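You operate a simulated robot arm through the tools that you are given. There is no shell and no other tool.

You are at the controls of a simulated robot arm. One attempt, no reset.

JOB
Set the blue lever to 1. Put one of the white tissues from the bench two top on the trolley end of the store counter. Take the green filter from the bench three top and leave it on the white framed slide. Shut the bench three front left door. Fetch the orange tin and set it on the red coil. Stack the tin labelled "twine" from the counter top on top of the tin labelled "caps". Open the near bench front left door, take the tin marked "tape" from the counter top and leave it on the upper shelf of the near bench front left cabinet, then shut the door. Stack the tin that says "nuts" from the counter top on top of the tin labelled "studs". Do these in any order. Set down upright: green filter, orange tin, tin. The blue lever goes to its stop.

The check looks at the end state, three seconds after you hand in, the way a careful person would. Anything else that was tipped, shoved, dropped, spilled or broken makes it a failure. Lids that push on must go on centred and level and be pressed home; caps that screw on are set level and turned clockwise until they are tight.

ROBOT AND FRAMES
A 7-joint arm with a fingered hand on a trunk, on a base that drives. Base frame: it is fixed to the floor where the robot stands at the start and does not move with it; the origin is under the middle of the robot, x ahead of it, y to its left, z up. Units: m, degrees, N and s.
With the tool pointing down near the work surface it reaches from about 0.26 to 0.7 m from the robot's upright axis, wherever it stands. Its first joint turns from -166.0 to 166.0 degrees. Places, roughly: bench three front left door [-3.2, 0, 0.4]; black tin, grey tin, white tin [1.5, -8.75, 1]; blue lever [-0.7, -3.1, 0.9]; brown tin, green tin, pink tin [0.75, -9.25, 1]; green filter (3x5x6 cm) [-2.2, -1, 0.8]; near bench front left door [-0.8, -4.8, 0.4]; orange tin [2, -8.5, 1]; red coil (10x10x2 cm) [1.6, -8.7, 0.9]; red tin, teal tin [1.25, -9, 1]; trolley end of the store counter [-4, -3.6, 0.8]; upper shelf of the near bench front left cabinet [-0.7, -4.8, 0.4]; white framed slide (5x5x2 cm) [-1.9, -0.9, 0.8]; white tissue (7x5x2 cm) [-0.9, -2.7, 0.8]. Payload 3.4 kg.
The TCP is the grasp point between the finger pads, 0.025 m short of the fingertips. In the tool frame z runs along the fingers and y along their closing line. The gripper opens to 0.088 m. The gripper's body begins 0.029 m behind the TCP. The gripper is a hand of 3 fingers: y runs from the thumb to the fingers, the wrist lies at [-0.013, -0.106, -0.174] in the tool frame.
Orientation is that of the tool frame in the base frame, as [roll, pitch, yaw] about the fixed x, y, z axes, in that order (R = Rz(yaw) Ry(pitch) Rx(roll)). With the fingers straight down and the wrist toward the robot, the tool's x, y and z point along [0, 1, 0], [1, 0, 0] and [0, 0, -1] of the base frame.

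CONTROLS
- The arm moves only by the tool nudge_tool. Its argument "motion" is a list of rows, each an object (a shift or turn left out is 0) with "slide": the shift along the tool's x, y, z in mm, a list of three; "turn": the turn, a rotation vector about the tool's x, y, z in degrees, a list of three. In form: [{"slide": [tx, ty, tz], "turn": [rx, ry, rz]}, ...]. A call has 1 to 20 rows; each row shifts and turns the commanded pose from where the row before left it, along the tool's axes as they then stand. A row lasts 0.2 s, in which the tool goes at most 0.05 m and 8.6 degrees; a call with a longer step from one row to the next is refused whole. Where a pose cannot be reached the arm comes as near as it can. A force on the tool above 40 N (or 10 N above the force at the start of the call, whichever is more), or a blocked arm, ends the call early, and 0.2 s more pass. In this call time passes only in rows, and 0.2 s behind the last. It gives the time, the measured TCP pose, the force on the tool (base axes), the opening and the grip force at its end, in the units of the frame above (readings bear some noise), with the torque about the TCP (base axes, N m) and any sound that the robot's microphone picked up.
- Cameras (640 x 400 px; columns grow to the right, rows downward): "scene" is now at [0.0259, 0.1259, 1.4044]; the picture's right is [-0.35, -0.94, 0.00], its down [-0.45, 0.17, -0.88] and it looks along [0.82, -0.31, -0.48] (base axes); focal length 265 px, centre (320, 200). "wrist" rides on the gripper at [0.058, -0.085, -0.099] in the tool frame; the picture's right is [-0.67, 0.35, -0.66], its down [-0.69, -0.63, 0.37] and it looks along [-0.29, 0.69, 0.66] (tool axes); focal length 261 px, centre (320, 200). There is no depth. A picture from a camera that has moved, and an enlarged one, comes with that camera's place and axes in the base frame and with its lens.
- snapshot(camera): a new picture of that camera. The clock stands still meanwhile.
- raise_lower(by): slides the trunk up (or, below 0, down) by that many m; the arm and the scene camera ride with it, the base frame stays. It gives what a move gives, with no picture.
- base_move(legs): drives the robot by 1 to 6 legs, each [ahead, left, turn to the left] in m, m and degrees, along the robot's own axes; the way and the turn of a leg run together, so that a leg with both is an arc; at most 1.5 m and 180 degrees a leg. The arm and the cameras ride along, it lands a little off, and it stops where it bumps. It gives what a move gives.
- curl_fingers(index, middle, thumb_bend, thumb_turn): sets how far each is bent, from 0 (flat) to 1 (curled in); at 0.3 the hand is open as for a grip, at 0.7 the pads meet at the TCP. One left out holds its place. A second passes; each finger stops where it meets its share of the squeeze, and holds until it gets a number again. It is the only way to open and close the hand. It gives what a move gives, with no picture; readings hold the bend of each and the force on the fingers (four entries, about 0 where the hand has none), thumb and palm. thumb_turn goes from beside the hand (0) to across from the fingers (1), as for a grip.
- pan_tilt(pan, tilt): turns the head with the scene camera to pan (to the left, within 155 degrees either way) and tilt (down, from -29 to 69), counted from straight ahead of the robot. It gives what a move gives.
- close_up(camera, box): a new picture of the part [left, top, right, bottom] of that camera's present view, enlarged. The clock stands still meanwhile.
- sign_off(): hands the job in; it is judged then, once.

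Places have to be worked out from the pictures, the camera data and where the tool is seen. Open the gripper and draw the arm clear of the work before you hand the job in, unless the task says otherwise.

The tools are called after "Call:" by a JSON object that holds its "op" and its "data". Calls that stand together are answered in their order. nudge_tool: Moves the arm, as the interface text tells. Its arguments: {"type":"object","properties":{"motion":{"type":"array","items":{"type":"object","properties":{"slide":{"type":"array","items":{"type":"number"}},"turn":{"type":"array","items":{"type":"number"}}}}}},"required":["motion"]} The other tools are called the same way: raise_lower (by) slides the trunk up or down; curl_fingers (index, middle, thumb_bend, thumb_turn) moves the fingers one by one; base_move (legs) drives the base; pan_tilt (pan, tilt) turns the head that bears the scene camera; snapshot (camera) takes a picture; close_up (camera, box) takes an enlarged picture of a part of a camera's view; sign_off () hands the job in.

At the start:

```text
clock: 0.0
eef_pos: [0.3797, -0.1352, 1.1557]
tcp_rot: [-179.9, 0.0, 90.0]
force: [-0.8, -0.3, 1.0]
ft_torque: [0.01, 0.0, -0.02]
opening: 0.0876
grasp_force: 0.1
shape: jaw
bend: [0.3, 0.3, 0.3, 0.98]
finger forces: [0.1, 0.0, 0.0, 0.0, 0.0, 0.0]
trunk travel left (down, up): [-0.4, 0.19]
robot x, y, heading: [0.0003, -0.0013, 0.1]
head pan, tilt: [-20.6, 28.7]
```

scene: 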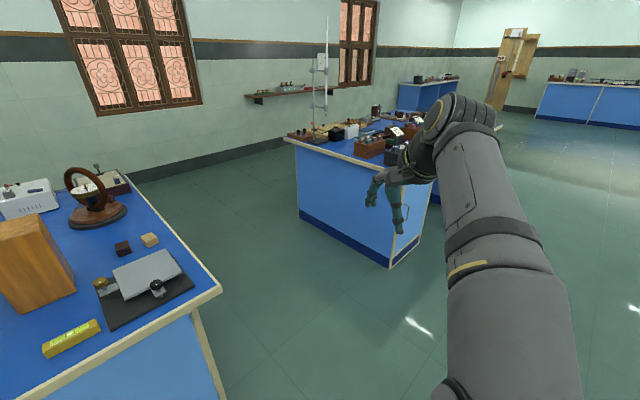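
wrist: 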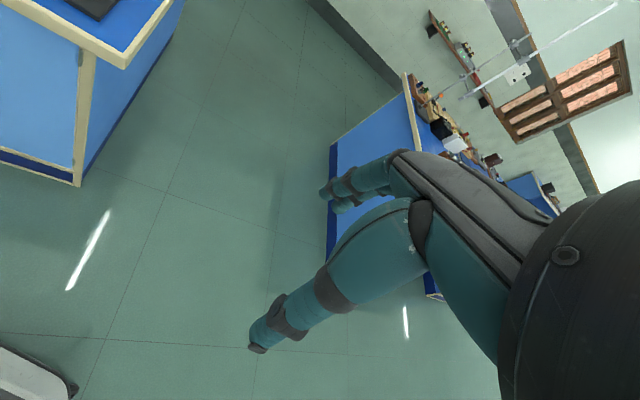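

I'll begin by looking around with the head camera to learn the room layout before moving anything.

Call:
{"op": "pan_tilt", "data": {"pan": -90, "tilt": 20}}

Call:
{"op": "snapshot", "data": {"camera": "scene"}}

Call:
{"op": "pan_tilt", "data": {"pan": -150, "tilt": 20}}

Call:
{"op": "snapshot", "data": {"camera": "scene"}}

Call:
{"op": "pan_tilt", "data": {"pan": 150, "tilt": 20}}

Call:
{"op": "snapshot", "data": {"camera": "scene"}}

Call:
{"op": "pan_tilt", "data": {"pan": 60, "tilt": 20}}

Call:
{"op": "snapshot", "data": {"camera": "scene"}}

```text
clock: 1.4
eef_pos: [0.3797, -0.1345, 1.1556]
tcp_rot: [179.9, -0.1, 90.0]
force: [-0.4, -0.1, -1.2]
ft_torque: [0.01, -0.01, 0.02]
opening: 0.0875
grasp_force: 0.0
shape: jaw
bend: [0.3, 0.3, 0.3, 0.98]
finger forces: [0.0, 0.1, 0.0, 0.0, 0.1, 0.0]
trunk travel left (down, up): [-0.4, 0.19]
robot x, y, heading: [-0.0024, -0.0027, 0.1]
head pan, tilt: [-90.0, 20.0]
```

```text
taken
camera scene: at [-0.0592, 0.0648, 1.4184], right [-1.0, 0.0, 0.0], down [0.0, 0.34, -0.94], along [0.0, -0.94, -0.34], focal length 265 px, centre (320, 200)
```

scene: 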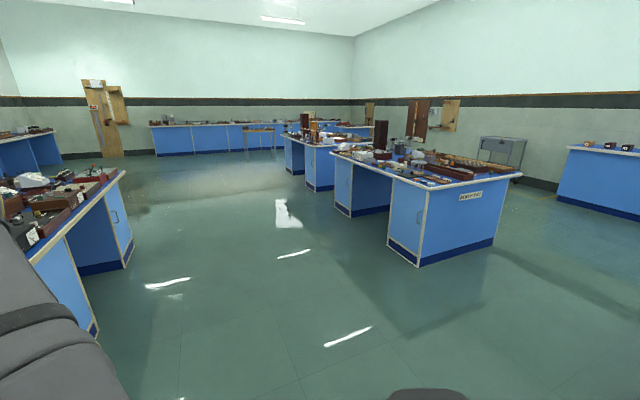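

```text
clock: 2.7
eef_pos: [0.3808, -0.135, 1.1547]
tcp_rot: [179.9, 0.0, 89.9]
force: [0.3, -0.4, -0.7]
ft_torque: [0.04, 0.03, 0.01]
opening: 0.0877
grasp_force: 0.1
shape: jaw
bend: [0.3, 0.3, 0.3, 0.98]
finger forces: [0.1, 0.1, 0.0, 0.0, 0.0, 0.0]
trunk travel left (down, up): [-0.4, 0.19]
robot x, y, heading: [0.0016, -0.0006, -0.1]
head pan, tilt: [-150.0, 20.0]
```

```text
taken
camera scene: at [-0.1399, 0.1113, 1.4185], right [-0.5, 0.87, 0.0], down [0.3, 0.17, -0.94], along [-0.81, -0.47, -0.34], focal length 265 px, centre (320, 200)
```

scene: 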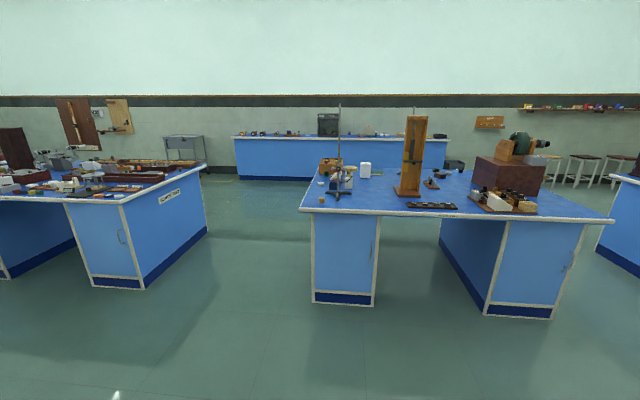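

```text
clock: 6.8
eef_pos: [0.38, -0.1361, 1.1544]
tcp_rot: [180.0, 0.0, 90.0]
force: [0.1, 0.5, 0.1]
ft_torque: [0.0, -0.01, -0.01]
opening: 0.0878
grasp_force: 0.1
shape: jaw
bend: [0.3, 0.3, 0.3, 0.98]
finger forces: [0.0, 0.1, 0.1, 0.1, 0.0, 0.0]
trunk travel left (down, up): [-0.4, 0.19]
robot x, y, heading: [0.004, -0.0035, -0.1]
head pan, tilt: [150.0, 20.0]
```

```text
taken
camera scene: at [-0.1399, 0.2045, 1.4185], right [0.5, 0.87, 0.0], down [0.3, -0.17, -0.94], along [-0.81, 0.47, -0.34], focal length 265 px, centre (320, 200)
```

scene: 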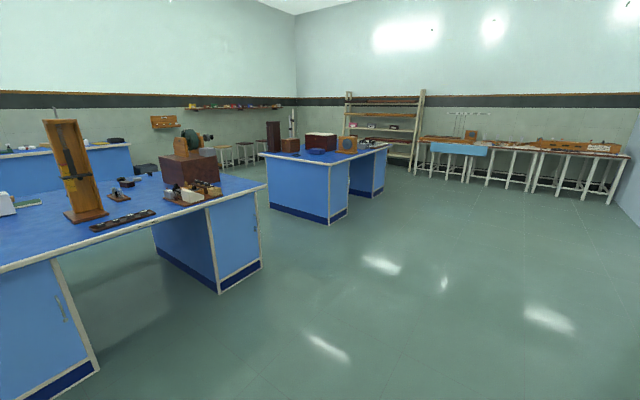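

```text
clock: 8.4
eef_pos: [0.38, -0.1357, 1.1545]
tcp_rot: [179.9, 0.0, 89.9]
force: [0.8, 0.3, 0.5]
ft_torque: [0.0, 0.03, 0.01]
opening: 0.0877
grasp_force: 0.1
shape: jaw
bend: [0.3, 0.3, 0.3, 0.98]
finger forces: [0.1, 0.0, 0.0, 0.0, 0.1, 0.1]
trunk travel left (down, up): [-0.4, 0.19]
robot x, y, heading: [-0.0007, -0.0005, 0.2]
head pan, tilt: [60.0, 20.0]
```

```text
taken
camera scene: at [-0.0127, 0.2386, 1.4185], right [0.87, -0.5, 0.0], down [-0.17, -0.3, -0.94], along [0.47, 0.81, -0.34], focal length 265 px, centre (320, 200)
```

scene: 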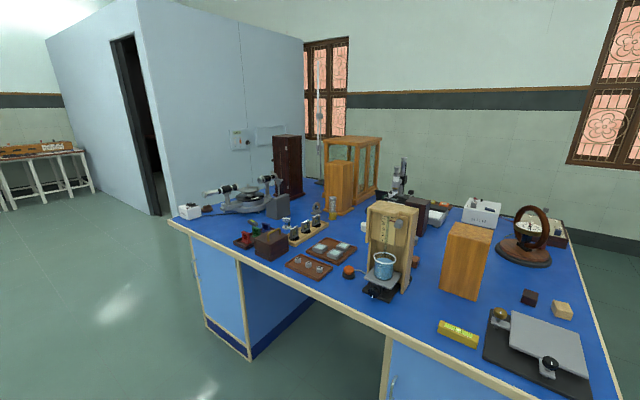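

Bench three lies behind me at a slant, with bench two and near bench in the same row. I drive to the mouth of the gap between bench three and bench two and turn to face bench three's end, where the green filter should be.

Call:
{"op": "base_move", "data": {"legs": [[-0.45, -0.6, 0], [-0.4, -0.6, 0], [0, 0, 116]]}}

Call:
{"op": "pan_tilt", "data": {"pan": 20, "tilt": 30}}

Call:
{"op": "snapshot", "data": {"camera": "scene"}}

Call:
{"op": "pan_tilt", "data": {"pan": 100, "tilt": 30}}

Call:
{"op": "snapshot", "data": {"camera": "scene"}}

```text
clock: 20.9
eef_pos: [-0.9041, -0.8018, 1.1554]
tcp_rot: [-180.0, 0.0, -152.5]
force: [-0.1, 0.7, -1.0]
ft_torque: [0.04, -0.02, 0.0]
opening: 0.0876
grasp_force: 0.1
shape: jaw
bend: [0.3, 0.3, 0.3, 0.98]
finger forces: [0.0, 0.0, 0.0, 0.0, 0.0, 0.0]
trunk travel left (down, up): [-0.4, 0.19]
robot x, y, heading: [-0.8474, -1.203, 117.8]
head pan, tilt: [60.0, 20.0]
```

```text
clock: 22.0
eef_pos: [-0.9037, -0.8012, 1.1552]
tcp_rot: [-180.0, -0.1, -152.5]
force: [0.7, -0.4, -0.1]
ft_torque: [-0.02, -0.01, -0.04]
opening: 0.0874
grasp_force: 0.0
shape: jaw
bend: [0.3, 0.3, 0.3, 0.98]
finger forces: [0.0, 0.1, 0.1, 0.0, 0.0, 0.1]
trunk travel left (down, up): [-0.4, 0.19]
robot x, y, heading: [-0.8484, -1.2026, 117.6]
head pan, tilt: [20.0, 30.0]
```

```text
taken
camera scene: at [-1.0267, -1.2664, 1.4024], right [0.67, 0.74, 0.0], down [0.37, -0.34, -0.87], along [-0.64, 0.58, -0.5], focal length 265 px, centre (320, 200)
```

scene: 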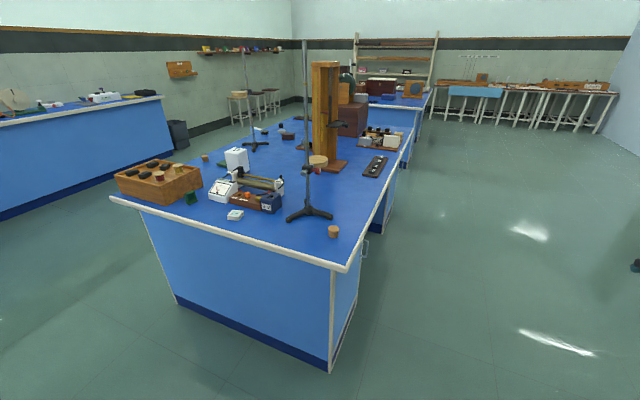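

```text
clock: 23.5
eef_pos: [-0.9044, -0.802, 1.1544]
tcp_rot: [-180.0, 0.0, -152.5]
force: [-0.7, 0.5, 0.5]
ft_torque: [0.0, 0.0, -0.01]
opening: 0.0877
grasp_force: 0.1
shape: jaw
bend: [0.3, 0.3, 0.3, 0.98]
finger forces: [0.0, 0.0, 0.1, 0.0, 0.0, 0.0]
trunk travel left (down, up): [-0.4, 0.19]
robot x, y, heading: [-0.8499, -1.2037, 117.4]
head pan, tilt: [100.0, 30.0]
```

```text
taken
camera scene: at [-1.0318, -1.3825, 1.4024], right [-0.61, 0.79, 0.0], down [0.4, 0.3, -0.87], along [-0.69, -0.53, -0.5], focal length 265 px, centre (320, 200)
```

scene: 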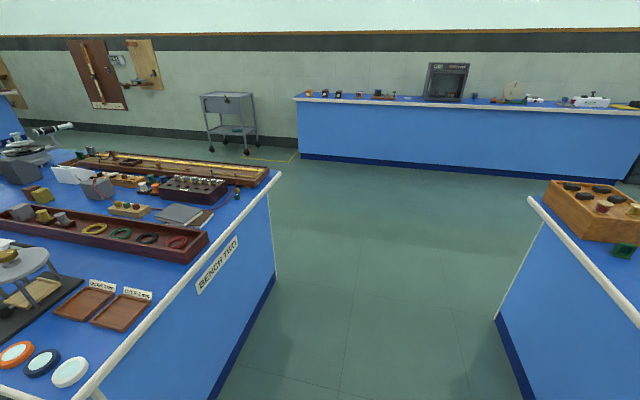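

The green filter is by the wooden block at about (-2.18,-1.0), and the white framed slide is at about (-1.96,-0.90). I drive into the gap to stand about 0.5 m from both, facing the bench end.

Call:
{"op": "base_move", "data": {"legs": [[0.294, 0.997, 0], [0, 0, -4]]}}

Call:
{"op": "pan_tilt", "data": {"pan": 0, "tilt": 50}}

Call:
{"op": "snapshot", "data": {"camera": "scene"}}

Call:
{"op": "snapshot", "data": {"camera": "wrist"}}

```text
clock: 29.4
eef_pos: [-1.8937, -0.9989, 1.1555]
tcp_rot: [180.0, 0.0, -156.3]
force: [-0.2, -0.1, -0.4]
ft_torque: [-0.01, 0.0, -0.01]
opening: 0.0876
grasp_force: 0.1
shape: jaw
bend: [0.3, 0.3, 0.3, 0.98]
finger forces: [0.0, 0.1, 0.0, 0.0, 0.0, 0.1]
trunk travel left (down, up): [-0.4, 0.19]
robot x, y, heading: [-1.8675, -1.4024, 113.7]
head pan, tilt: [100.0, 30.0]
```

```text
clock: 31.1
eef_pos: [-1.8932, -0.998, 1.1546]
tcp_rot: [-180.0, 0.0, -156.2]
force: [-0.1, -0.7, -0.1]
ft_torque: [-0.01, 0.0, 0.0]
opening: 0.0877
grasp_force: 0.1
shape: jaw
bend: [0.3, 0.3, 0.3, 0.98]
finger forces: [0.0, 0.0, 0.0, 0.1, 0.1, 0.0]
trunk travel left (down, up): [-0.4, 0.19]
robot x, y, heading: [-1.8657, -1.4008, 113.6]
head pan, tilt: [0.0, 50.0]
```

```text
taken
camera scene: at [-2.0158, -1.4502, 1.3729], right [0.92, 0.4, 0.0], down [0.31, -0.7, -0.64], along [-0.26, 0.59, -0.77], focal length 265 px, centre (320, 200)
```

scene: 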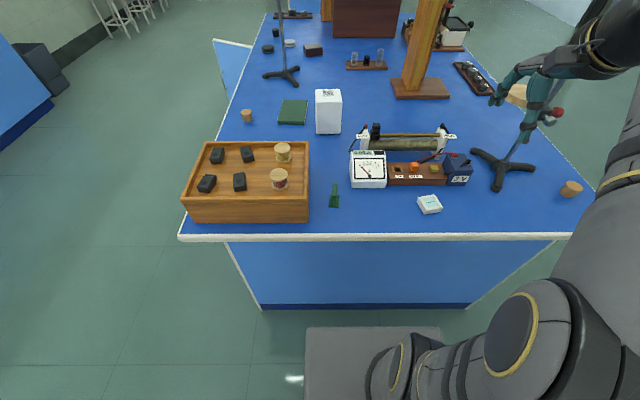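

```text
taken
camera wrist: at [-1.9141, -1.1012, 1.2549], right [0.47, 0.59, 0.66], down [0.88, -0.3, -0.37], along [-0.02, 0.75, -0.66], focal length 261 px, centre (320, 200)
```

wrist: 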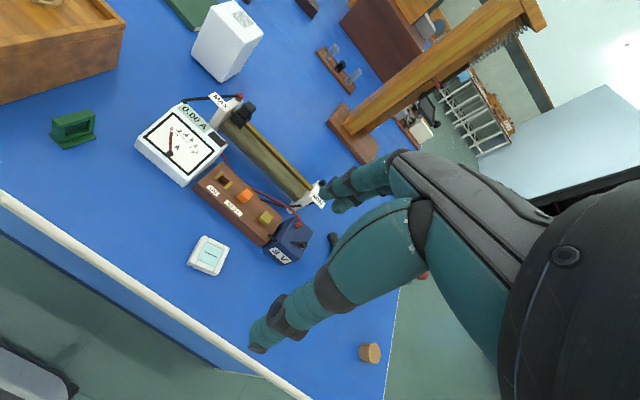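

Call:
{"op": "close_up", "data": {"camera": "wrist", "box": [20, 80, 260, 300]}}

Call:
{"op": "close_up", "data": {"camera": "scene", "box": [300, 150, 480, 250]}}

```text
1.82 times, centred on (140, 190) of wrist
camera zoom: at [-1.9141, -1.1012, 1.2549], right [0.47, 0.59, 0.66], down [0.88, -0.3, -0.37], along [-0.02, 0.75, -0.66], focal length 474 px, centre (647, 218)
```

zoom: 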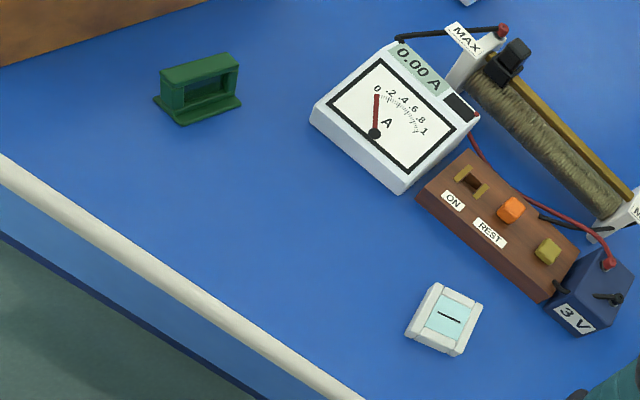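

```text
3.56 times, centred on (390, 200) of scene
camera zoom: at [-2.0158, -1.4502, 1.3729], right [0.92, 0.4, 0.0], down [0.31, -0.7, -0.64], along [-0.26, 0.59, -0.77], focal length 942 px, centre (71, 200)
```

zoom: 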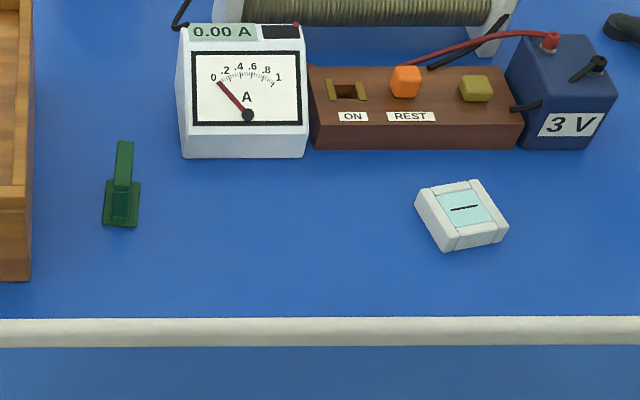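

The filter is a green upright frame on a small base, its plate running roughly away from me. I turn the tool about 83° so the fingers close left-right across the plate, staying high for now.

Call:
{"op": "nudge_tool", "data": {"motion": [{"turn": [0, 0, -8.27]}, {"turn": [0, 0, -8.27]}, {"turn": [0, 0, -8.27]}, {"turn": [0, 0, -8.27]}, {"turn": [0, 0, -8.27]}, {"turn": [0, 0, -8.27]}, {"turn": [0, 0, -8.27]}, {"turn": [0, 0, -8.27]}, {"turn": [0, 0, -8.27]}, {"turn": [0, 0, -8.27]}]}}

Call:
{"op": "snapshot", "data": {"camera": "scene"}}

Call:
{"op": "snapshot", "data": {"camera": "wrist"}}

```text
clock: 33.3
eef_pos: [-1.9062, -1.0168, 1.1598]
tcp_rot: [179.7, -0.1, -83.1]
force: [-0.1, 0.1, 0.8]
ft_torque: [-0.05, 0.05, -0.01]
opening: 0.0882
grasp_force: 0.1
shape: jaw
bend: [0.3, 0.3, 0.3, 0.98]
finger forces: [0.0, 0.0, 0.0, 0.1, 0.0, 0.0]
out of reach, approached as far as the arm can: row 9, 10
trunk travel left (down, up): [-0.4, 0.19]
robot x, y, heading: [-1.865, -1.4064, 113.6]
head pan, tilt: [0.0, 50.0]
```

```text
taken
camera scene: at [-2.0142, -1.4497, 1.3731], right [0.92, 0.4, 0.0], down [0.31, -0.7, -0.64], along [-0.26, 0.59, -0.77], focal length 265 px, centre (320, 200)
```

scene: 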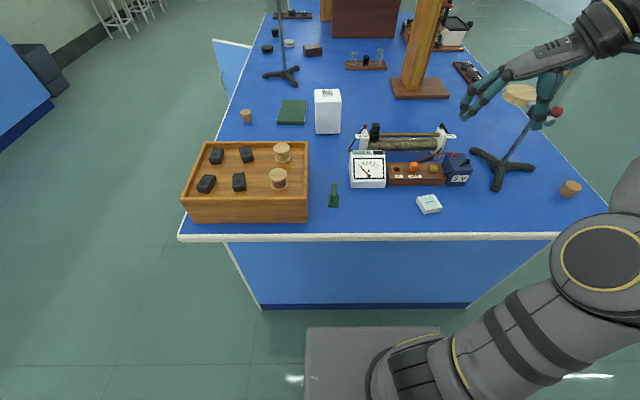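

```text
taken
camera wrist: at [-1.8157, -1.0651, 1.2591], right [-0.42, 0.63, 0.66], down [0.54, 0.76, -0.37], along [-0.73, 0.2, -0.66], focal length 261 px, centre (320, 200)
```

wrist: 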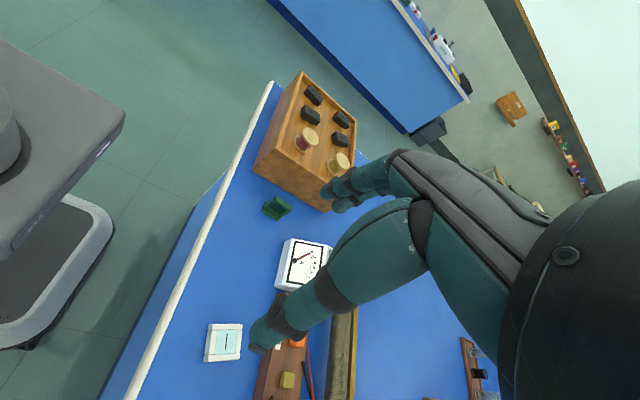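

The wrist turned to about 73° before its limit here; further left the geometry is easier. I move over the filter and lower to about z=1.0, then check the pose.

Call:
{"op": "nudge_tool", "data": {"motion": [{"slide": [-6.8, 33.7, 20]}, {"slide": [-6.8, 33.7, 20]}, {"slide": [-6.8, 33.7, 20]}, {"slide": [-6.8, 33.7, 20]}, {"slide": [-6.8, 33.7, 20]}, {"slide": [-6.8, 33.7, 20]}, {"slide": [-6.8, 33.7, 20]}, {"slide": [-6.8, 33.7, 20]}]}}

Call:
{"op": "snapshot", "data": {"camera": "scene"}}

Call:
{"op": "snapshot", "data": {"camera": "wrist"}}

```text
clock: 35.1
eef_pos: [-2.1841, -0.9968, 0.9983]
tcp_rot: [180.0, -0.1, -83.0]
force: [1.0, 1.1, 0.3]
ft_torque: [-0.01, -0.04, 0.06]
opening: 0.0881
grasp_force: 0.0
shape: jaw
bend: [0.3, 0.3, 0.3, 0.98]
finger forces: [0.0, 0.1, 0.1, 0.0, 0.0, 0.1]
trunk travel left (down, up): [-0.4, 0.19]
robot x, y, heading: [-1.8652, -1.4039, 113.6]
head pan, tilt: [0.0, 50.0]
```

```text
taken
camera scene: at [-2.0159, -1.4501, 1.3729], right [0.92, 0.4, 0.0], down [0.31, -0.7, -0.64], along [-0.26, 0.59, -0.77], focal length 265 px, centre (320, 200)
```

scene: 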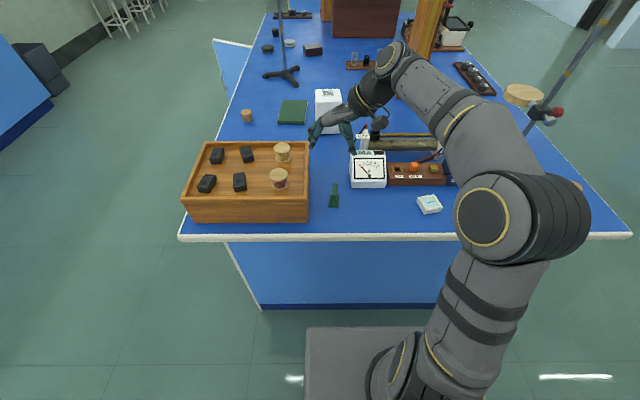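

```text
taken
camera wrist: at [-2.0934, -1.0445, 1.0989], right [-0.43, 0.62, 0.66], down [0.54, 0.76, -0.37], along [-0.73, 0.2, -0.66], focal length 261 px, centre (320, 200)
```

wrist: 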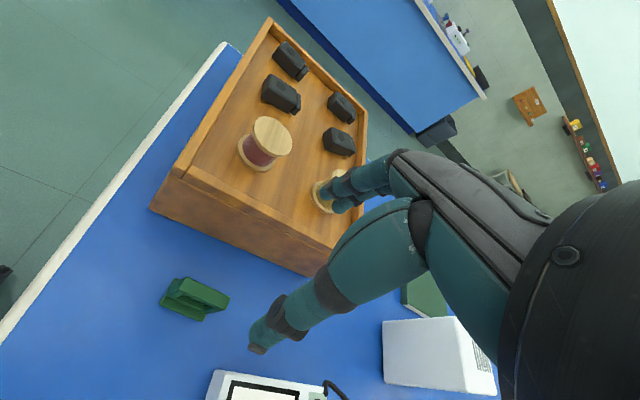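

Call:
{"op": "close_up", "data": {"camera": "wrist", "box": [140, 250, 260, 325]}}

Call:
{"op": "close_up", "data": {"camera": "scene", "box": [290, 160, 450, 260]}}

```text
5.33 times, centred on (200, 288) of wrist
camera zoom: at [-2.0934, -1.0445, 1.0989], right [-0.43, 0.62, 0.66], down [0.54, 0.76, -0.37], along [-0.73, 0.2, -0.66], focal length 1390 px, centre (960, -267)
```

zoom: 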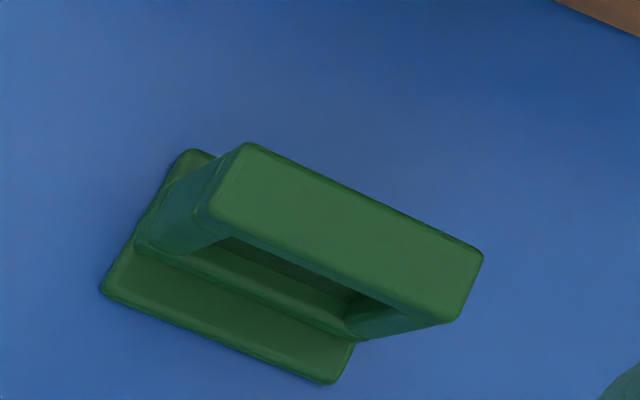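

```text
4.00 times, centred on (370, 210) of scene
camera zoom: at [-2.0159, -1.4501, 1.3729], right [0.92, 0.4, 0.0], down [0.31, -0.7, -0.64], along [-0.26, 0.59, -0.77], focal length 1059 px, centre (120, 160)
```

zoom: 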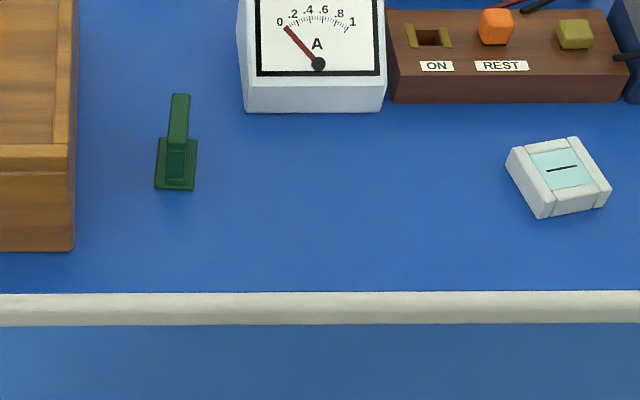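

From the two views: filter top centre ≈ (-2.173,-0.9955,0.843), plate 12 mm thick with its long axis at about 108°. I partly close the fingers to clear the wooden box, align the yaw, and go down to z≈0.90 for a check.

Call:
{"op": "curl_fingers", "data": {"index": 0.42, "middle": 0.42, "thumb_bend": 0.42}}

Call:
{"op": "nudge_tool", "data": {"motion": [{"turn": [0, 0, -5.65]}, {"turn": [0, 0, -5.65]}, {"slide": [1, -5.5, 33]}, {"slide": [1, -5.5, 33]}, {"slide": [0, 0, 32]}]}}

Call:
{"op": "snapshot", "data": {"camera": "scene"}}

Call:
{"op": "snapshot", "data": {"camera": "wrist"}}

```text
clock: 36.1
eef_pos: [-2.1836, -0.9965, 0.9989]
tcp_rot: [179.9, -0.2, -82.9]
force: [0.3, -1.2, -0.1]
ft_torque: [-0.04, 0.0, -0.05]
opening: 0.0595
grasp_force: 0.0
shape: fingers
bend: [0.42, 0.42, 0.42, 0.98]
finger forces: [0.0, 0.0, 0.1, 0.1, 0.0, 0.0]
trunk travel left (down, up): [-0.4, 0.19]
robot x, y, heading: [-1.8637, -1.4007, 113.6]
head pan, tilt: [0.0, 50.0]
```

```text
clock: 37.3
eef_pos: [-2.1719, -0.9943, 0.9005]
tcp_rot: [179.8, 0.0, -71.7]
force: [0.3, 0.4, -1.2]
ft_torque: [0.01, -0.01, -0.03]
opening: 0.0597
grasp_force: 0.1
shape: fingers
bend: [0.42, 0.42, 0.42, 0.98]
finger forces: [0.0, 0.0, 0.0, 0.0, 0.0, 0.0]
trunk travel left (down, up): [-0.4, 0.19]
robot x, y, heading: [-1.8665, -1.4017, 114.0]
head pan, tilt: [0.0, 50.0]
```

```text
taken
camera scene: at [-2.0157, -1.4501, 1.3729], right [0.92, 0.4, 0.0], down [0.31, -0.7, -0.64], along [-0.26, 0.59, -0.77], focal length 265 px, centre (320, 200)
```

scene: 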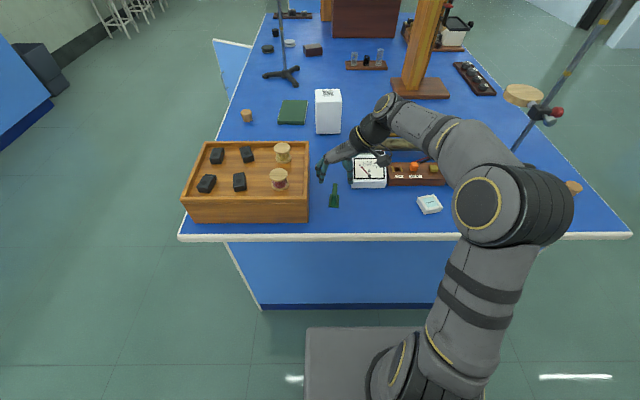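

```text
taken
camera wrist: at [-2.0738, -1.0238, 1.0007], right [-0.54, 0.53, 0.66], down [0.38, 0.85, -0.37], along [-0.75, 0.05, -0.66], focal length 261 px, centre (320, 200)
```

wrist: 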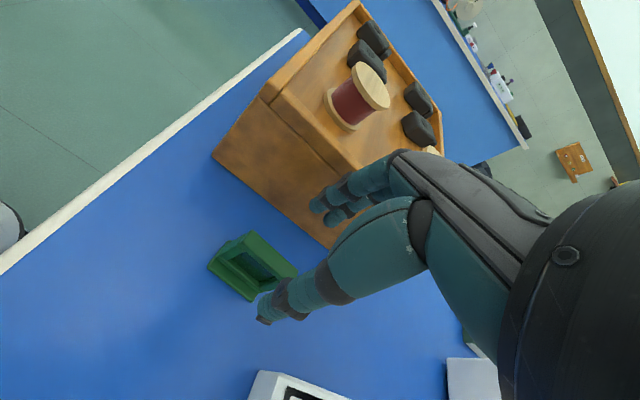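

Call:
{"op": "close_up", "data": {"camera": "wrist", "box": [190, 170, 390, 330]}}

```text
2.50 times, centred on (290, 250) of wrist
camera zoom: at [-2.0738, -1.0238, 1.0007], right [-0.54, 0.53, 0.66], down [0.38, 0.85, -0.37], along [-0.75, 0.05, -0.66], focal length 652 px, centre (395, 75)
```

zoom: 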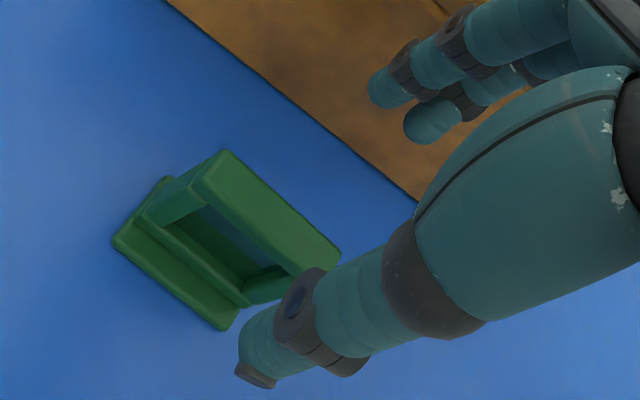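

The filter is well centred between thumb and fingers (a couple of mm off). I descend to z≈0.832 so the pads meet the top bar, then close gently.

Call:
{"op": "nudge_tool", "data": {"motion": [{"slide": [1, 1, 25]}, {"slide": [1, 1, 25]}, {"slide": [0, 0, 18]}]}}

Call:
{"op": "close_up", "data": {"camera": "wrist", "box": [190, 170, 390, 330]}}

Call:
{"op": "close_up", "data": {"camera": "scene", "box": [290, 130, 450, 230]}}

```text
clock: 38.1
eef_pos: [-2.1737, -0.9981, 0.8326]
tcp_rot: [179.9, 0.0, -71.7]
force: [0.0, -0.3, -0.1]
ft_torque: [0.04, 0.02, 0.03]
opening: 0.0599
grasp_force: 0.1
shape: fingers
bend: [0.42, 0.42, 0.42, 0.98]
finger forces: [0.1, 0.0, 0.0, 0.1, 0.1, 0.0]
trunk travel left (down, up): [-0.4, 0.19]
robot x, y, heading: [-1.8609, -1.4029, 113.6]
head pan, tilt: [0.0, 50.0]
```

```text
2.50 times, centred on (290, 250) of wrist
camera zoom: at [-2.0749, -1.0267, 0.9331], right [-0.54, 0.53, 0.66], down [0.38, 0.85, -0.37], along [-0.75, 0.05, -0.66], focal length 652 px, centre (395, 75)
```

zoom: 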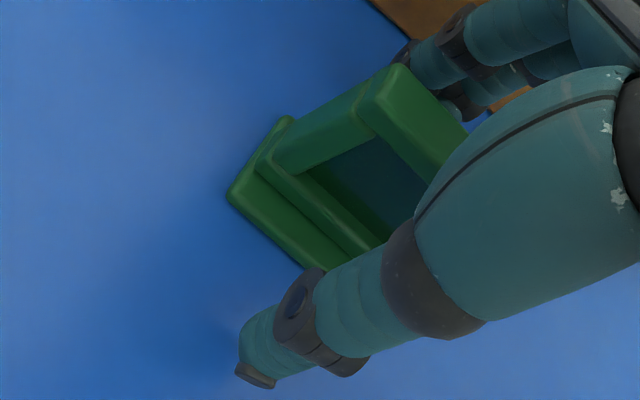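

```text
4.00 times, centred on (370, 180) of scene
camera zoom: at [-2.0158, -1.4501, 1.3729], right [0.92, 0.4, 0.0], down [0.31, -0.7, -0.64], along [-0.26, 0.59, -0.77], focal length 1059 px, centre (120, 280)
```

zoom: 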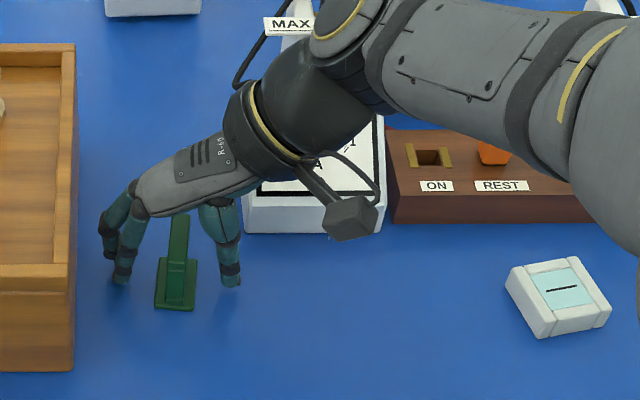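

The plate sits between the fingers and thumb. I close the hand onto it.

Call:
{"op": "curl_fingers", "data": {"index": 0.7, "middle": 0.7, "thumb_bend": 0.7}}

Call:
{"op": "close_up", "data": {"camera": "wrist", "box": [190, 170, 390, 330]}}

Call:
{"op": "close_up", "data": {"camera": "scene", "box": [290, 130, 450, 230]}}

```text
clock: 39.1
eef_pos: [-2.1745, -0.9968, 0.8333]
tcp_rot: [179.9, -0.1, -71.7]
force: [-0.3, -0.2, -0.7]
ft_torque: [-0.02, 0.0, -0.01]
opening: 0.0074
grasp_force: 3.3
shape: fingers
bend: [0.66, 0.68, 0.66, 0.97]
finger forces: [2.3, 1.2, 0.0, 0.1, 3.5, 0.0]
trunk travel left (down, up): [-0.4, 0.19]
robot x, y, heading: [-1.8641, -1.4024, 113.8]
head pan, tilt: [0.0, 50.0]
```

```text
2.50 times, centred on (290, 250) of wrist
camera zoom: at [-2.075, -1.0266, 0.9334], right [-0.54, 0.53, 0.66], down [0.38, 0.85, -0.37], along [-0.75, 0.05, -0.66], focal length 652 px, centre (395, 75)
```

zoom: 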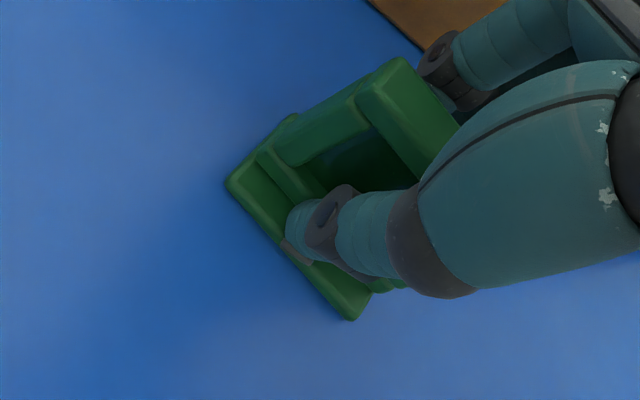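

```text
4.00 times, centred on (370, 180) of scene
camera zoom: at [-2.0158, -1.4501, 1.3729], right [0.92, 0.4, 0.0], down [0.31, -0.7, -0.64], along [-0.26, 0.59, -0.77], focal length 1059 px, centre (120, 280)
```

zoom: 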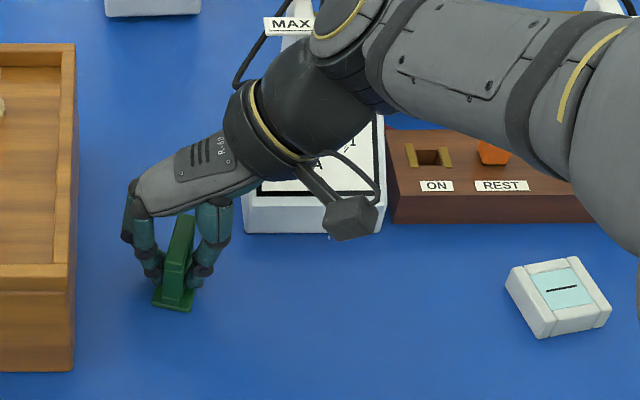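

The grip reads about 3 N on each side. I lift slowly by 40 mm and look whether it is held level.

Call:
{"op": "nudge_tool", "data": {"motion": [{"slide": [0, 0, -10]}, {"slide": [0, 0, -15]}, {"slide": [0, 0, -15]}]}}

Call:
{"op": "close_up", "data": {"camera": "wrist", "box": [190, 170, 390, 330]}}

Call:
{"op": "close_up", "data": {"camera": "scene", "box": [290, 130, 450, 230]}}

```text
clock: 39.9
eef_pos: [-2.174, -0.9985, 0.875]
tcp_rot: [179.8, -0.2, -71.7]
force: [0.0, 0.4, -0.2]
ft_torque: [0.01, -0.01, 0.03]
opening: 0.0072
grasp_force: 3.4
shape: fingers
bend: [0.66, 0.68, 0.66, 0.97]
finger forces: [2.3, 1.1, 0.0, 0.1, 3.5, 0.0]
trunk travel left (down, up): [-0.4, 0.19]
robot x, y, heading: [-1.8685, -1.4047, 113.8]
head pan, tilt: [0.0, 50.0]
```

```text
2.50 times, centred on (290, 250) of wrist
camera zoom: at [-2.0755, -1.0264, 0.9746], right [-0.54, 0.53, 0.66], down [0.38, 0.85, -0.37], along [-0.75, 0.05, -0.66], focal length 652 px, centre (395, 75)
```

zoom: 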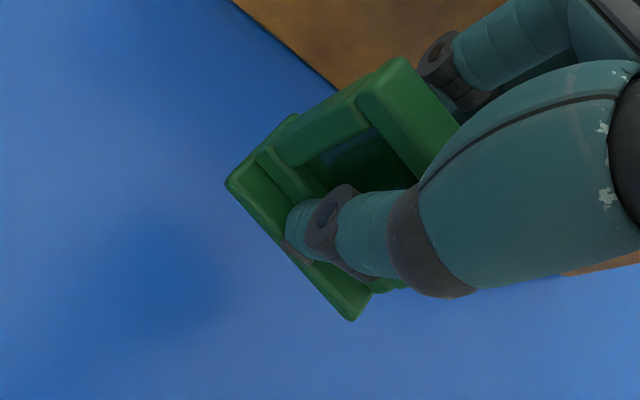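

```text
4.00 times, centred on (370, 180) of scene
camera zoom: at [-2.0158, -1.4501, 1.3729], right [0.92, 0.4, 0.0], down [0.31, -0.7, -0.64], along [-0.26, 0.59, -0.77], focal length 1059 px, centre (120, 280)
```

zoom: 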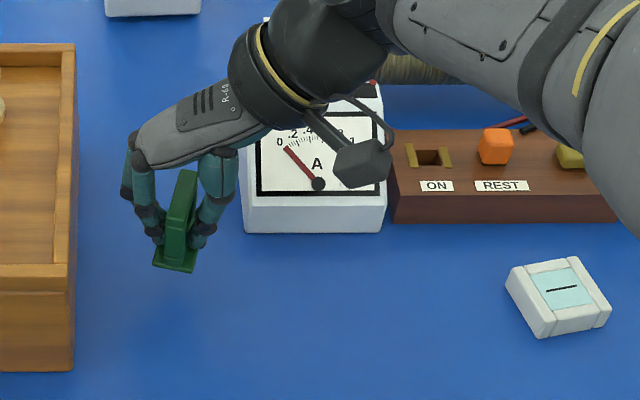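

The filter is held upright, centred within a few mm at the TCP. The slide centre works out at ≈(-1.9255,-0.911) with the bench top at ≈0.797. I raise, turn the tool 61° clockwise so the plate ends parallel to the slide's edge, and move above the slide.

Call:
{"op": "nudge_tool", "data": {"motion": [{"slide": [0, 0, -27]}, {"slide": [0, 0, -28]}, {"turn": [0, 0, 7.625]}, {"turn": [0, 0, 7.625]}, {"turn": [0, 0, 7.625]}, {"turn": [0, 0, 7.625]}, {"turn": [0, 0, 7.625]}, {"turn": [0, 0, 7.625]}, {"turn": [0, 0, 7.625]}, {"turn": [0, 0, 7.625]}, {"slide": [-33.3, -17.06, 0]}, {"slide": [-33.3, -17.06, 0]}, {"slide": [-33.3, -17.06, 0]}, {"slide": [-33.3, -17.06, 0]}, {"slide": [-33.3, -17.06, 0]}, {"slide": [-33.3, -17.06, 0]}, {"slide": [-33.3, -17.06, 0]}]}}

Call:
{"op": "snapshot", "data": {"camera": "scene"}}

Call:
{"op": "snapshot", "data": {"camera": "wrist"}}

```text
clock: 43.5
eef_pos: [-1.9257, -0.9084, 0.9278]
tcp_rot: [-180.0, -0.1, -132.7]
force: [-0.4, -0.9, -1.1]
ft_torque: [-0.05, 0.01, 0.03]
opening: 0.0072
grasp_force: 3.4
shape: fingers
bend: [0.66, 0.69, 0.66, 0.97]
finger forces: [2.3, 1.2, 0.0, 0.0, 3.4, 0.1]
trunk travel left (down, up): [-0.4, 0.19]
robot x, y, heading: [-1.8628, -1.4036, 113.8]
head pan, tilt: [0.0, 50.0]
```

```text
taken
camera scene: at [-2.0157, -1.4501, 1.3729], right [0.92, 0.4, 0.0], down [0.31, -0.7, -0.64], along [-0.26, 0.59, -0.77], focal length 265 px, centre (320, 200)
```

scene: 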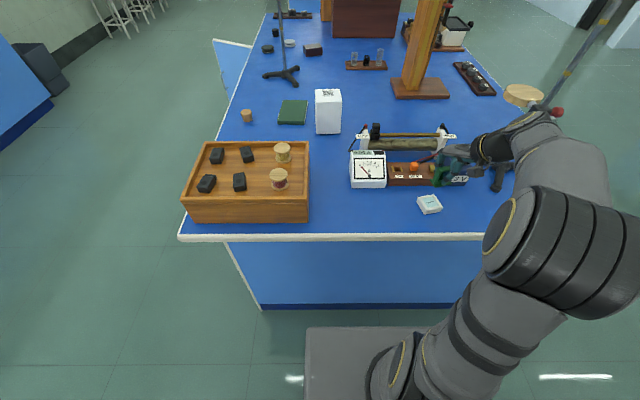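

```text
taken
camera wrist: at [-1.9042, -1.0083, 1.0282], right [0.2, 0.73, 0.65], down [0.93, 0.08, -0.37], along [-0.32, 0.68, -0.66], focal length 261 px, centre (320, 200)
```

wrist: 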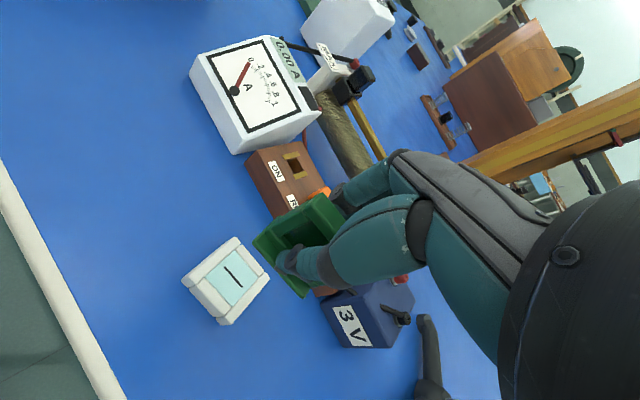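

Call:
{"op": "close_up", "data": {"camera": "wrist", "box": [170, 170, 370, 340]}}

Call:
{"op": "close_up", "data": {"camera": "scene", "box": [380, 140, 500, 230]}}

```text
2.35 times, centred on (270, 255) of wrist
camera zoom: at [-1.9042, -1.0083, 1.0282], right [0.2, 0.73, 0.65], down [0.93, 0.08, -0.37], along [-0.32, 0.68, -0.66], focal length 613 px, centre (438, 71)
```

zoom: 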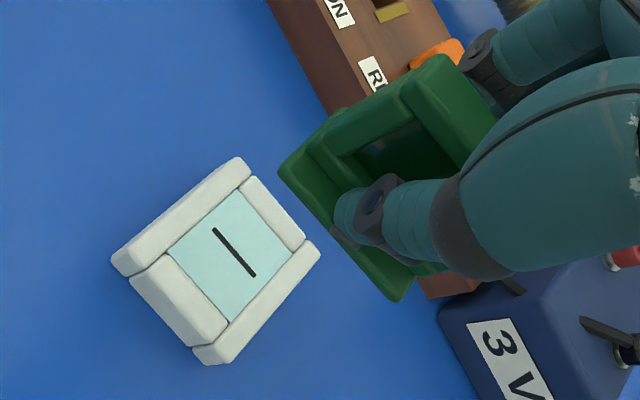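

```text
4.44 times, centred on (440, 185) of scene
camera zoom: at [-2.0157, -1.4501, 1.3729], right [0.92, 0.4, 0.0], down [0.31, -0.7, -0.64], along [-0.26, 0.59, -0.77], focal length 1177 px, centre (-213, 267)
```

zoom: 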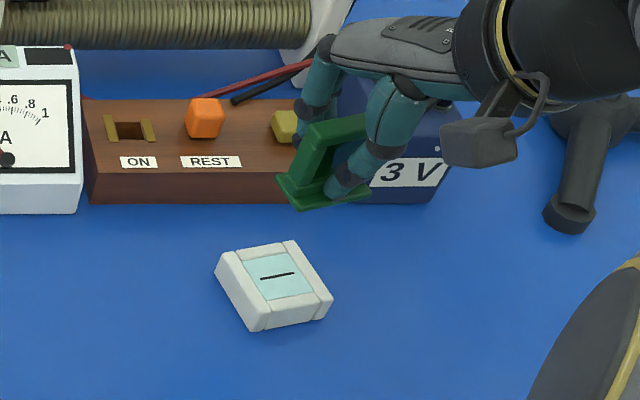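

The filter is parallel to the slide's edge and within ~3 mm of its centre. I correct and descend to just above contact.

Call:
{"op": "nudge_tool", "data": {"motion": [{"slide": [1.2, -0.7, 25]}, {"slide": [1.3, -0.8, 25]}, {"slide": [0, 0, 16]}]}}

Call:
{"op": "close_up", "data": {"camera": "wrist", "box": [170, 170, 370, 340]}}

Call:
{"op": "close_up", "data": {"camera": "scene", "box": [380, 160, 480, 230]}}

```text
clock: 44.3
eef_pos: [-1.927, -0.9099, 0.8623]
tcp_rot: [179.9, -0.1, -132.6]
force: [0.7, -0.4, -1.6]
ft_torque: [-0.06, -0.04, -0.01]
opening: 0.0073
grasp_force: 3.7
shape: fingers
bend: [0.66, 0.69, 0.66, 0.97]
finger forces: [2.3, 1.1, 0.1, 0.1, 3.4, 0.0]
trunk travel left (down, up): [-0.4, 0.19]
robot x, y, heading: [-1.8631, -1.4029, 113.7]
head pan, tilt: [0.0, 50.0]
```

```text
2.35 times, centred on (270, 255) of wrist
camera zoom: at [-1.9054, -1.0109, 0.962], right [0.2, 0.73, 0.65], down [0.93, 0.08, -0.37], along [-0.32, 0.68, -0.66], focal length 613 px, centre (438, 71)
```

zoom: 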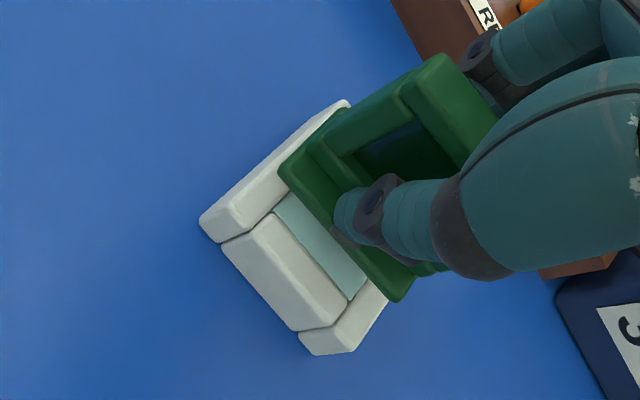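

```text
5.71 times, centred on (430, 195) of scene
camera zoom: at [-2.0157, -1.45, 1.3729], right [0.92, 0.4, 0.0], down [0.31, -0.7, -0.64], along [-0.26, 0.59, -0.77], focal length 1513 px, centre (-309, 229)
```

zoom: 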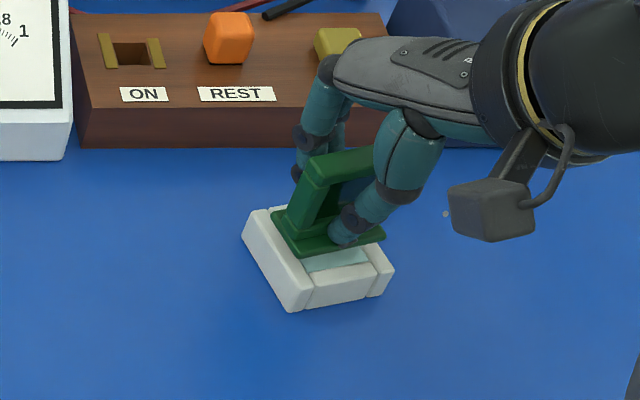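

Alignment looks good, the base about 1 cm above the slide. I lower in small steps watching the force.

Call:
{"op": "nudge_tool", "data": {"motion": [{"slide": [1, 0, 3]}, {"slide": [1, 0, 2]}]}}

Call:
{"op": "nudge_tool", "data": {"motion": [{"slide": [0, 0, 2]}]}}

Call:
{"op": "close_up", "data": {"camera": "scene", "box": [380, 160, 480, 230]}}

```text
clock: 44.9
eef_pos: [-1.9291, -0.9121, 0.8573]
tcp_rot: [-179.9, -0.2, -132.7]
force: [0.0, -0.3, -0.6]
ft_torque: [0.03, 0.03, 0.01]
opening: 0.0075
grasp_force: 3.4
shape: fingers
bend: [0.66, 0.69, 0.66, 0.97]
finger forces: [2.3, 1.0, 0.0, 0.1, 3.3, 0.1]
trunk travel left (down, up): [-0.4, 0.19]
robot x, y, heading: [-1.8635, -1.4025, 113.4]
head pan, tilt: [0.0, 50.0]
```

```text
clock: 45.3
eef_pos: [-1.9297, -0.9122, 0.855]
tcp_rot: [180.0, -0.3, -132.6]
force: [-0.7, -0.3, -0.2]
ft_torque: [-0.01, -0.02, 0.01]
opening: 0.0071
grasp_force: 3.5
shape: fingers
bend: [0.66, 0.69, 0.66, 0.97]
finger forces: [2.3, 1.1, 0.1, 0.1, 3.5, 0.1]
trunk travel left (down, up): [-0.4, 0.19]
robot x, y, heading: [-1.8647, -1.4031, 113.8]
head pan, tilt: [0.0, 50.0]
```

```text
5.71 times, centred on (430, 195) of scene
camera zoom: at [-2.0157, -1.4501, 1.3729], right [0.92, 0.4, 0.0], down [0.31, -0.7, -0.64], along [-0.26, 0.59, -0.77], focal length 1513 px, centre (-309, 229)
```

zoom: 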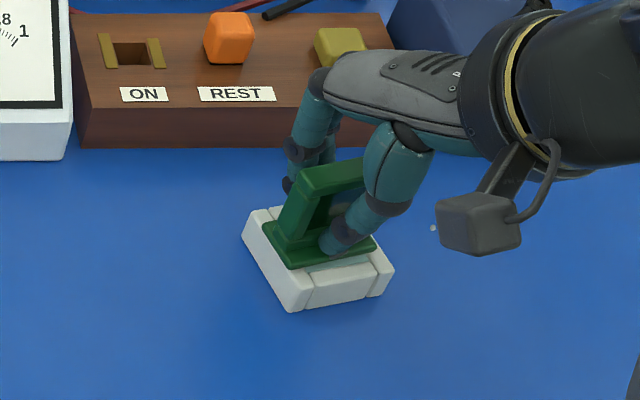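

No contact yet. Continue in 1.5–2 mm steps.

Call:
{"op": "nudge_tool", "data": {"motion": [{"slide": [0, 0, 2]}]}}

Call:
{"op": "nudge_tool", "data": {"motion": [{"slide": [0, 0, 1.5]}]}}

Call:
{"op": "close_up", "data": {"camera": "scene", "box": [380, 160, 480, 230]}}

```text
clock: 45.7
eef_pos: [-1.9291, -0.9112, 0.8516]
tcp_rot: [180.0, -0.2, -132.7]
force: [1.1, 0.5, 0.0]
ft_torque: [0.01, 0.0, -0.02]
opening: 0.0073
grasp_force: 3.5
shape: fingers
bend: [0.66, 0.69, 0.66, 0.97]
finger forces: [2.3, 1.1, 0.0, 0.0, 3.4, 0.1]
trunk travel left (down, up): [-0.4, 0.19]
robot x, y, heading: [-1.8649, -1.4024, 113.8]
head pan, tilt: [0.0, 50.0]
```

```text
clock: 46.1
eef_pos: [-1.9296, -0.9124, 0.8523]
tcp_rot: [179.9, -0.1, -132.6]
force: [0.5, 0.4, 2.7]
ft_torque: [-0.04, 0.04, -0.02]
opening: 0.0071
grasp_force: 4.2
shape: fingers
bend: [0.67, 0.69, 0.66, 0.97]
finger forces: [2.7, 1.3, 0.0, 0.1, 3.8, 0.0]
trunk travel left (down, up): [-0.4, 0.19]
robot x, y, heading: [-1.8667, -1.4051, 113.6]
head pan, tilt: [0.0, 50.0]
```

```text
5.71 times, centred on (430, 195) of scene
camera zoom: at [-2.0157, -1.4504, 1.373], right [0.92, 0.4, 0.0], down [0.31, -0.7, -0.64], along [-0.26, 0.59, -0.77], focal length 1513 px, centre (-309, 229)
```

zoom: 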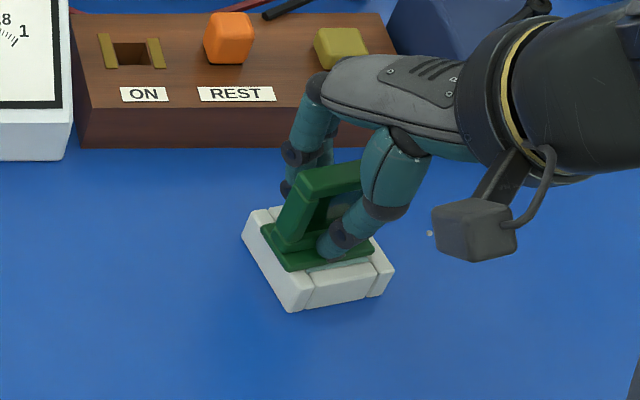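

Contact felt (2.7 N). I open the fingers gently in two stages.

Call:
{"op": "curl_fingers", "data": {"index": 0.6, "middle": 0.62, "thumb_bend": 0.6}}

Call:
{"op": "curl_fingers", "data": {"index": 0.48, "middle": 0.48, "thumb_bend": 0.48}}

Call:
{"op": "close_up", "data": {"camera": "scene", "box": [380, 160, 480, 230]}}

Call:
{"op": "close_up", "data": {"camera": "wrist", "box": [170, 150, 370, 330]}}

```text
clock: 47.1
eef_pos: [-1.9295, -0.9129, 0.852]
tcp_rot: [-179.9, -0.1, -132.7]
force: [-0.2, 0.5, 4.7]
ft_torque: [0.0, 0.02, -0.02]
opening: 0.0196
grasp_force: 1.9
shape: fingers
bend: [0.6, 0.63, 0.6, 0.97]
finger forces: [0.1, 4.3, 0.1, 0.0, 0.0, 0.0]
trunk travel left (down, up): [-0.4, 0.19]
robot x, y, heading: [-1.8665, -1.4005, 113.6]
head pan, tilt: [0.0, 50.0]
```

```text
clock: 48.1
eef_pos: [-1.9296, -0.9125, 0.8522]
tcp_rot: [179.9, -0.2, -132.6]
force: [0.3, -0.3, 0.2]
ft_torque: [0.0, 0.01, -0.04]
opening: 0.0457
grasp_force: 0.1
shape: fingers
bend: [0.48, 0.48, 0.48, 0.97]
finger forces: [0.0, 0.1, 0.0, 0.0, 0.1, 0.1]
trunk travel left (down, up): [-0.4, 0.19]
robot x, y, heading: [-1.8677, -1.4003, 113.9]
head pan, tilt: [0.0, 50.0]
```

```text
5.71 times, centred on (430, 195) of scene
camera zoom: at [-2.0157, -1.4501, 1.3729], right [0.92, 0.4, 0.0], down [0.31, -0.7, -0.64], along [-0.26, 0.59, -0.77], focal length 1513 px, centre (-309, 229)
```

zoom: 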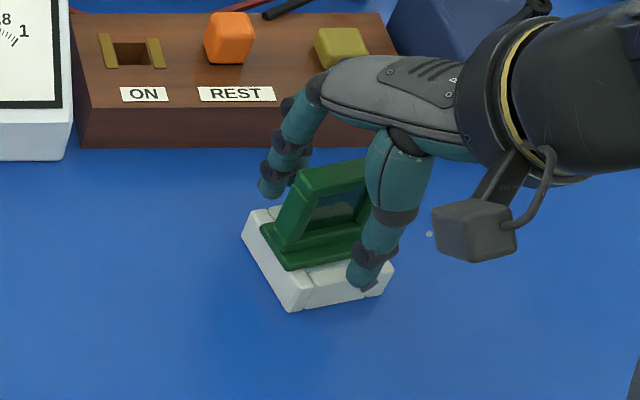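

```text
2.22 times, centred on (270, 240) of wrist
camera zoom: at [-1.9072, -1.0127, 0.9518], right [0.2, 0.73, 0.65], down [0.93, 0.08, -0.37], along [-0.32, 0.68, -0.66], focal length 579 px, centre (431, 111)
```

zoom: 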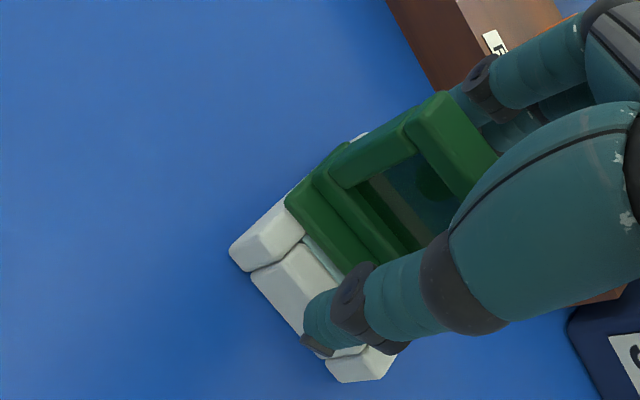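

The filter stands on the slide. I lift straight up and check.

Call:
{"op": "nudge_tool", "data": {"motion": [{"slide": [0, 0, -20]}, {"slide": [0, 0, -30]}, {"slide": [0, 0, -40]}, {"slide": [0, 0, -45]}, {"slide": [0, 0, -45]}, {"slide": [0, 0, -45]}, {"slide": [0, 0, -45]}]}}

Call:
{"op": "snapshot", "data": {"camera": "scene"}}

Call:
{"op": "close_up", "data": {"camera": "scene", "box": [380, 160, 480, 230]}}

```text
clock: 49.7
eef_pos: [-1.9295, -0.9116, 1.1223]
tcp_rot: [-180.0, -0.2, -132.6]
force: [0.4, -0.1, 0.3]
ft_torque: [-0.03, 0.02, -0.01]
opening: 0.0455
grasp_force: 0.1
shape: fingers
bend: [0.48, 0.48, 0.48, 0.97]
finger forces: [0.1, 0.0, 0.0, 0.0, 0.0, 0.0]
trunk travel left (down, up): [-0.4, 0.19]
robot x, y, heading: [-1.8673, -1.4015, 113.7]
head pan, tilt: [0.0, 50.0]
```

```text
taken
camera scene: at [-2.0157, -1.4501, 1.3729], right [0.92, 0.4, 0.0], down [0.31, -0.7, -0.64], along [-0.26, 0.59, -0.77], focal length 265 px, centre (320, 200)
```

scene: 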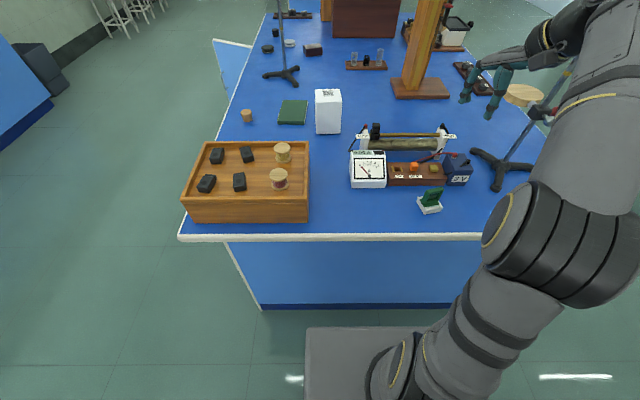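

```text
5.71 times, centred on (430, 195) of scene
camera zoom: at [-2.0157, -1.4501, 1.3729], right [0.92, 0.4, 0.0], down [0.31, -0.7, -0.64], along [-0.26, 0.59, -0.77], focal length 1513 px, centre (-309, 229)
```

zoom: 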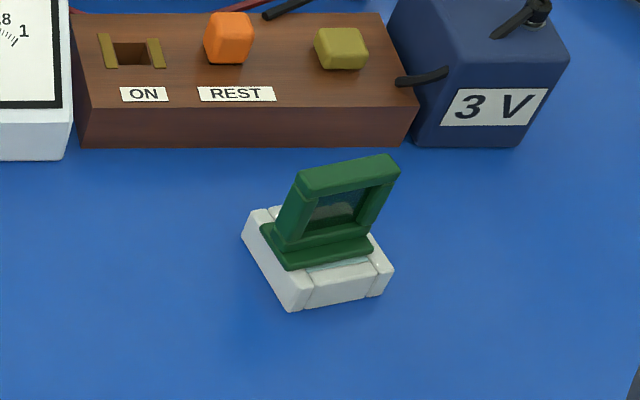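

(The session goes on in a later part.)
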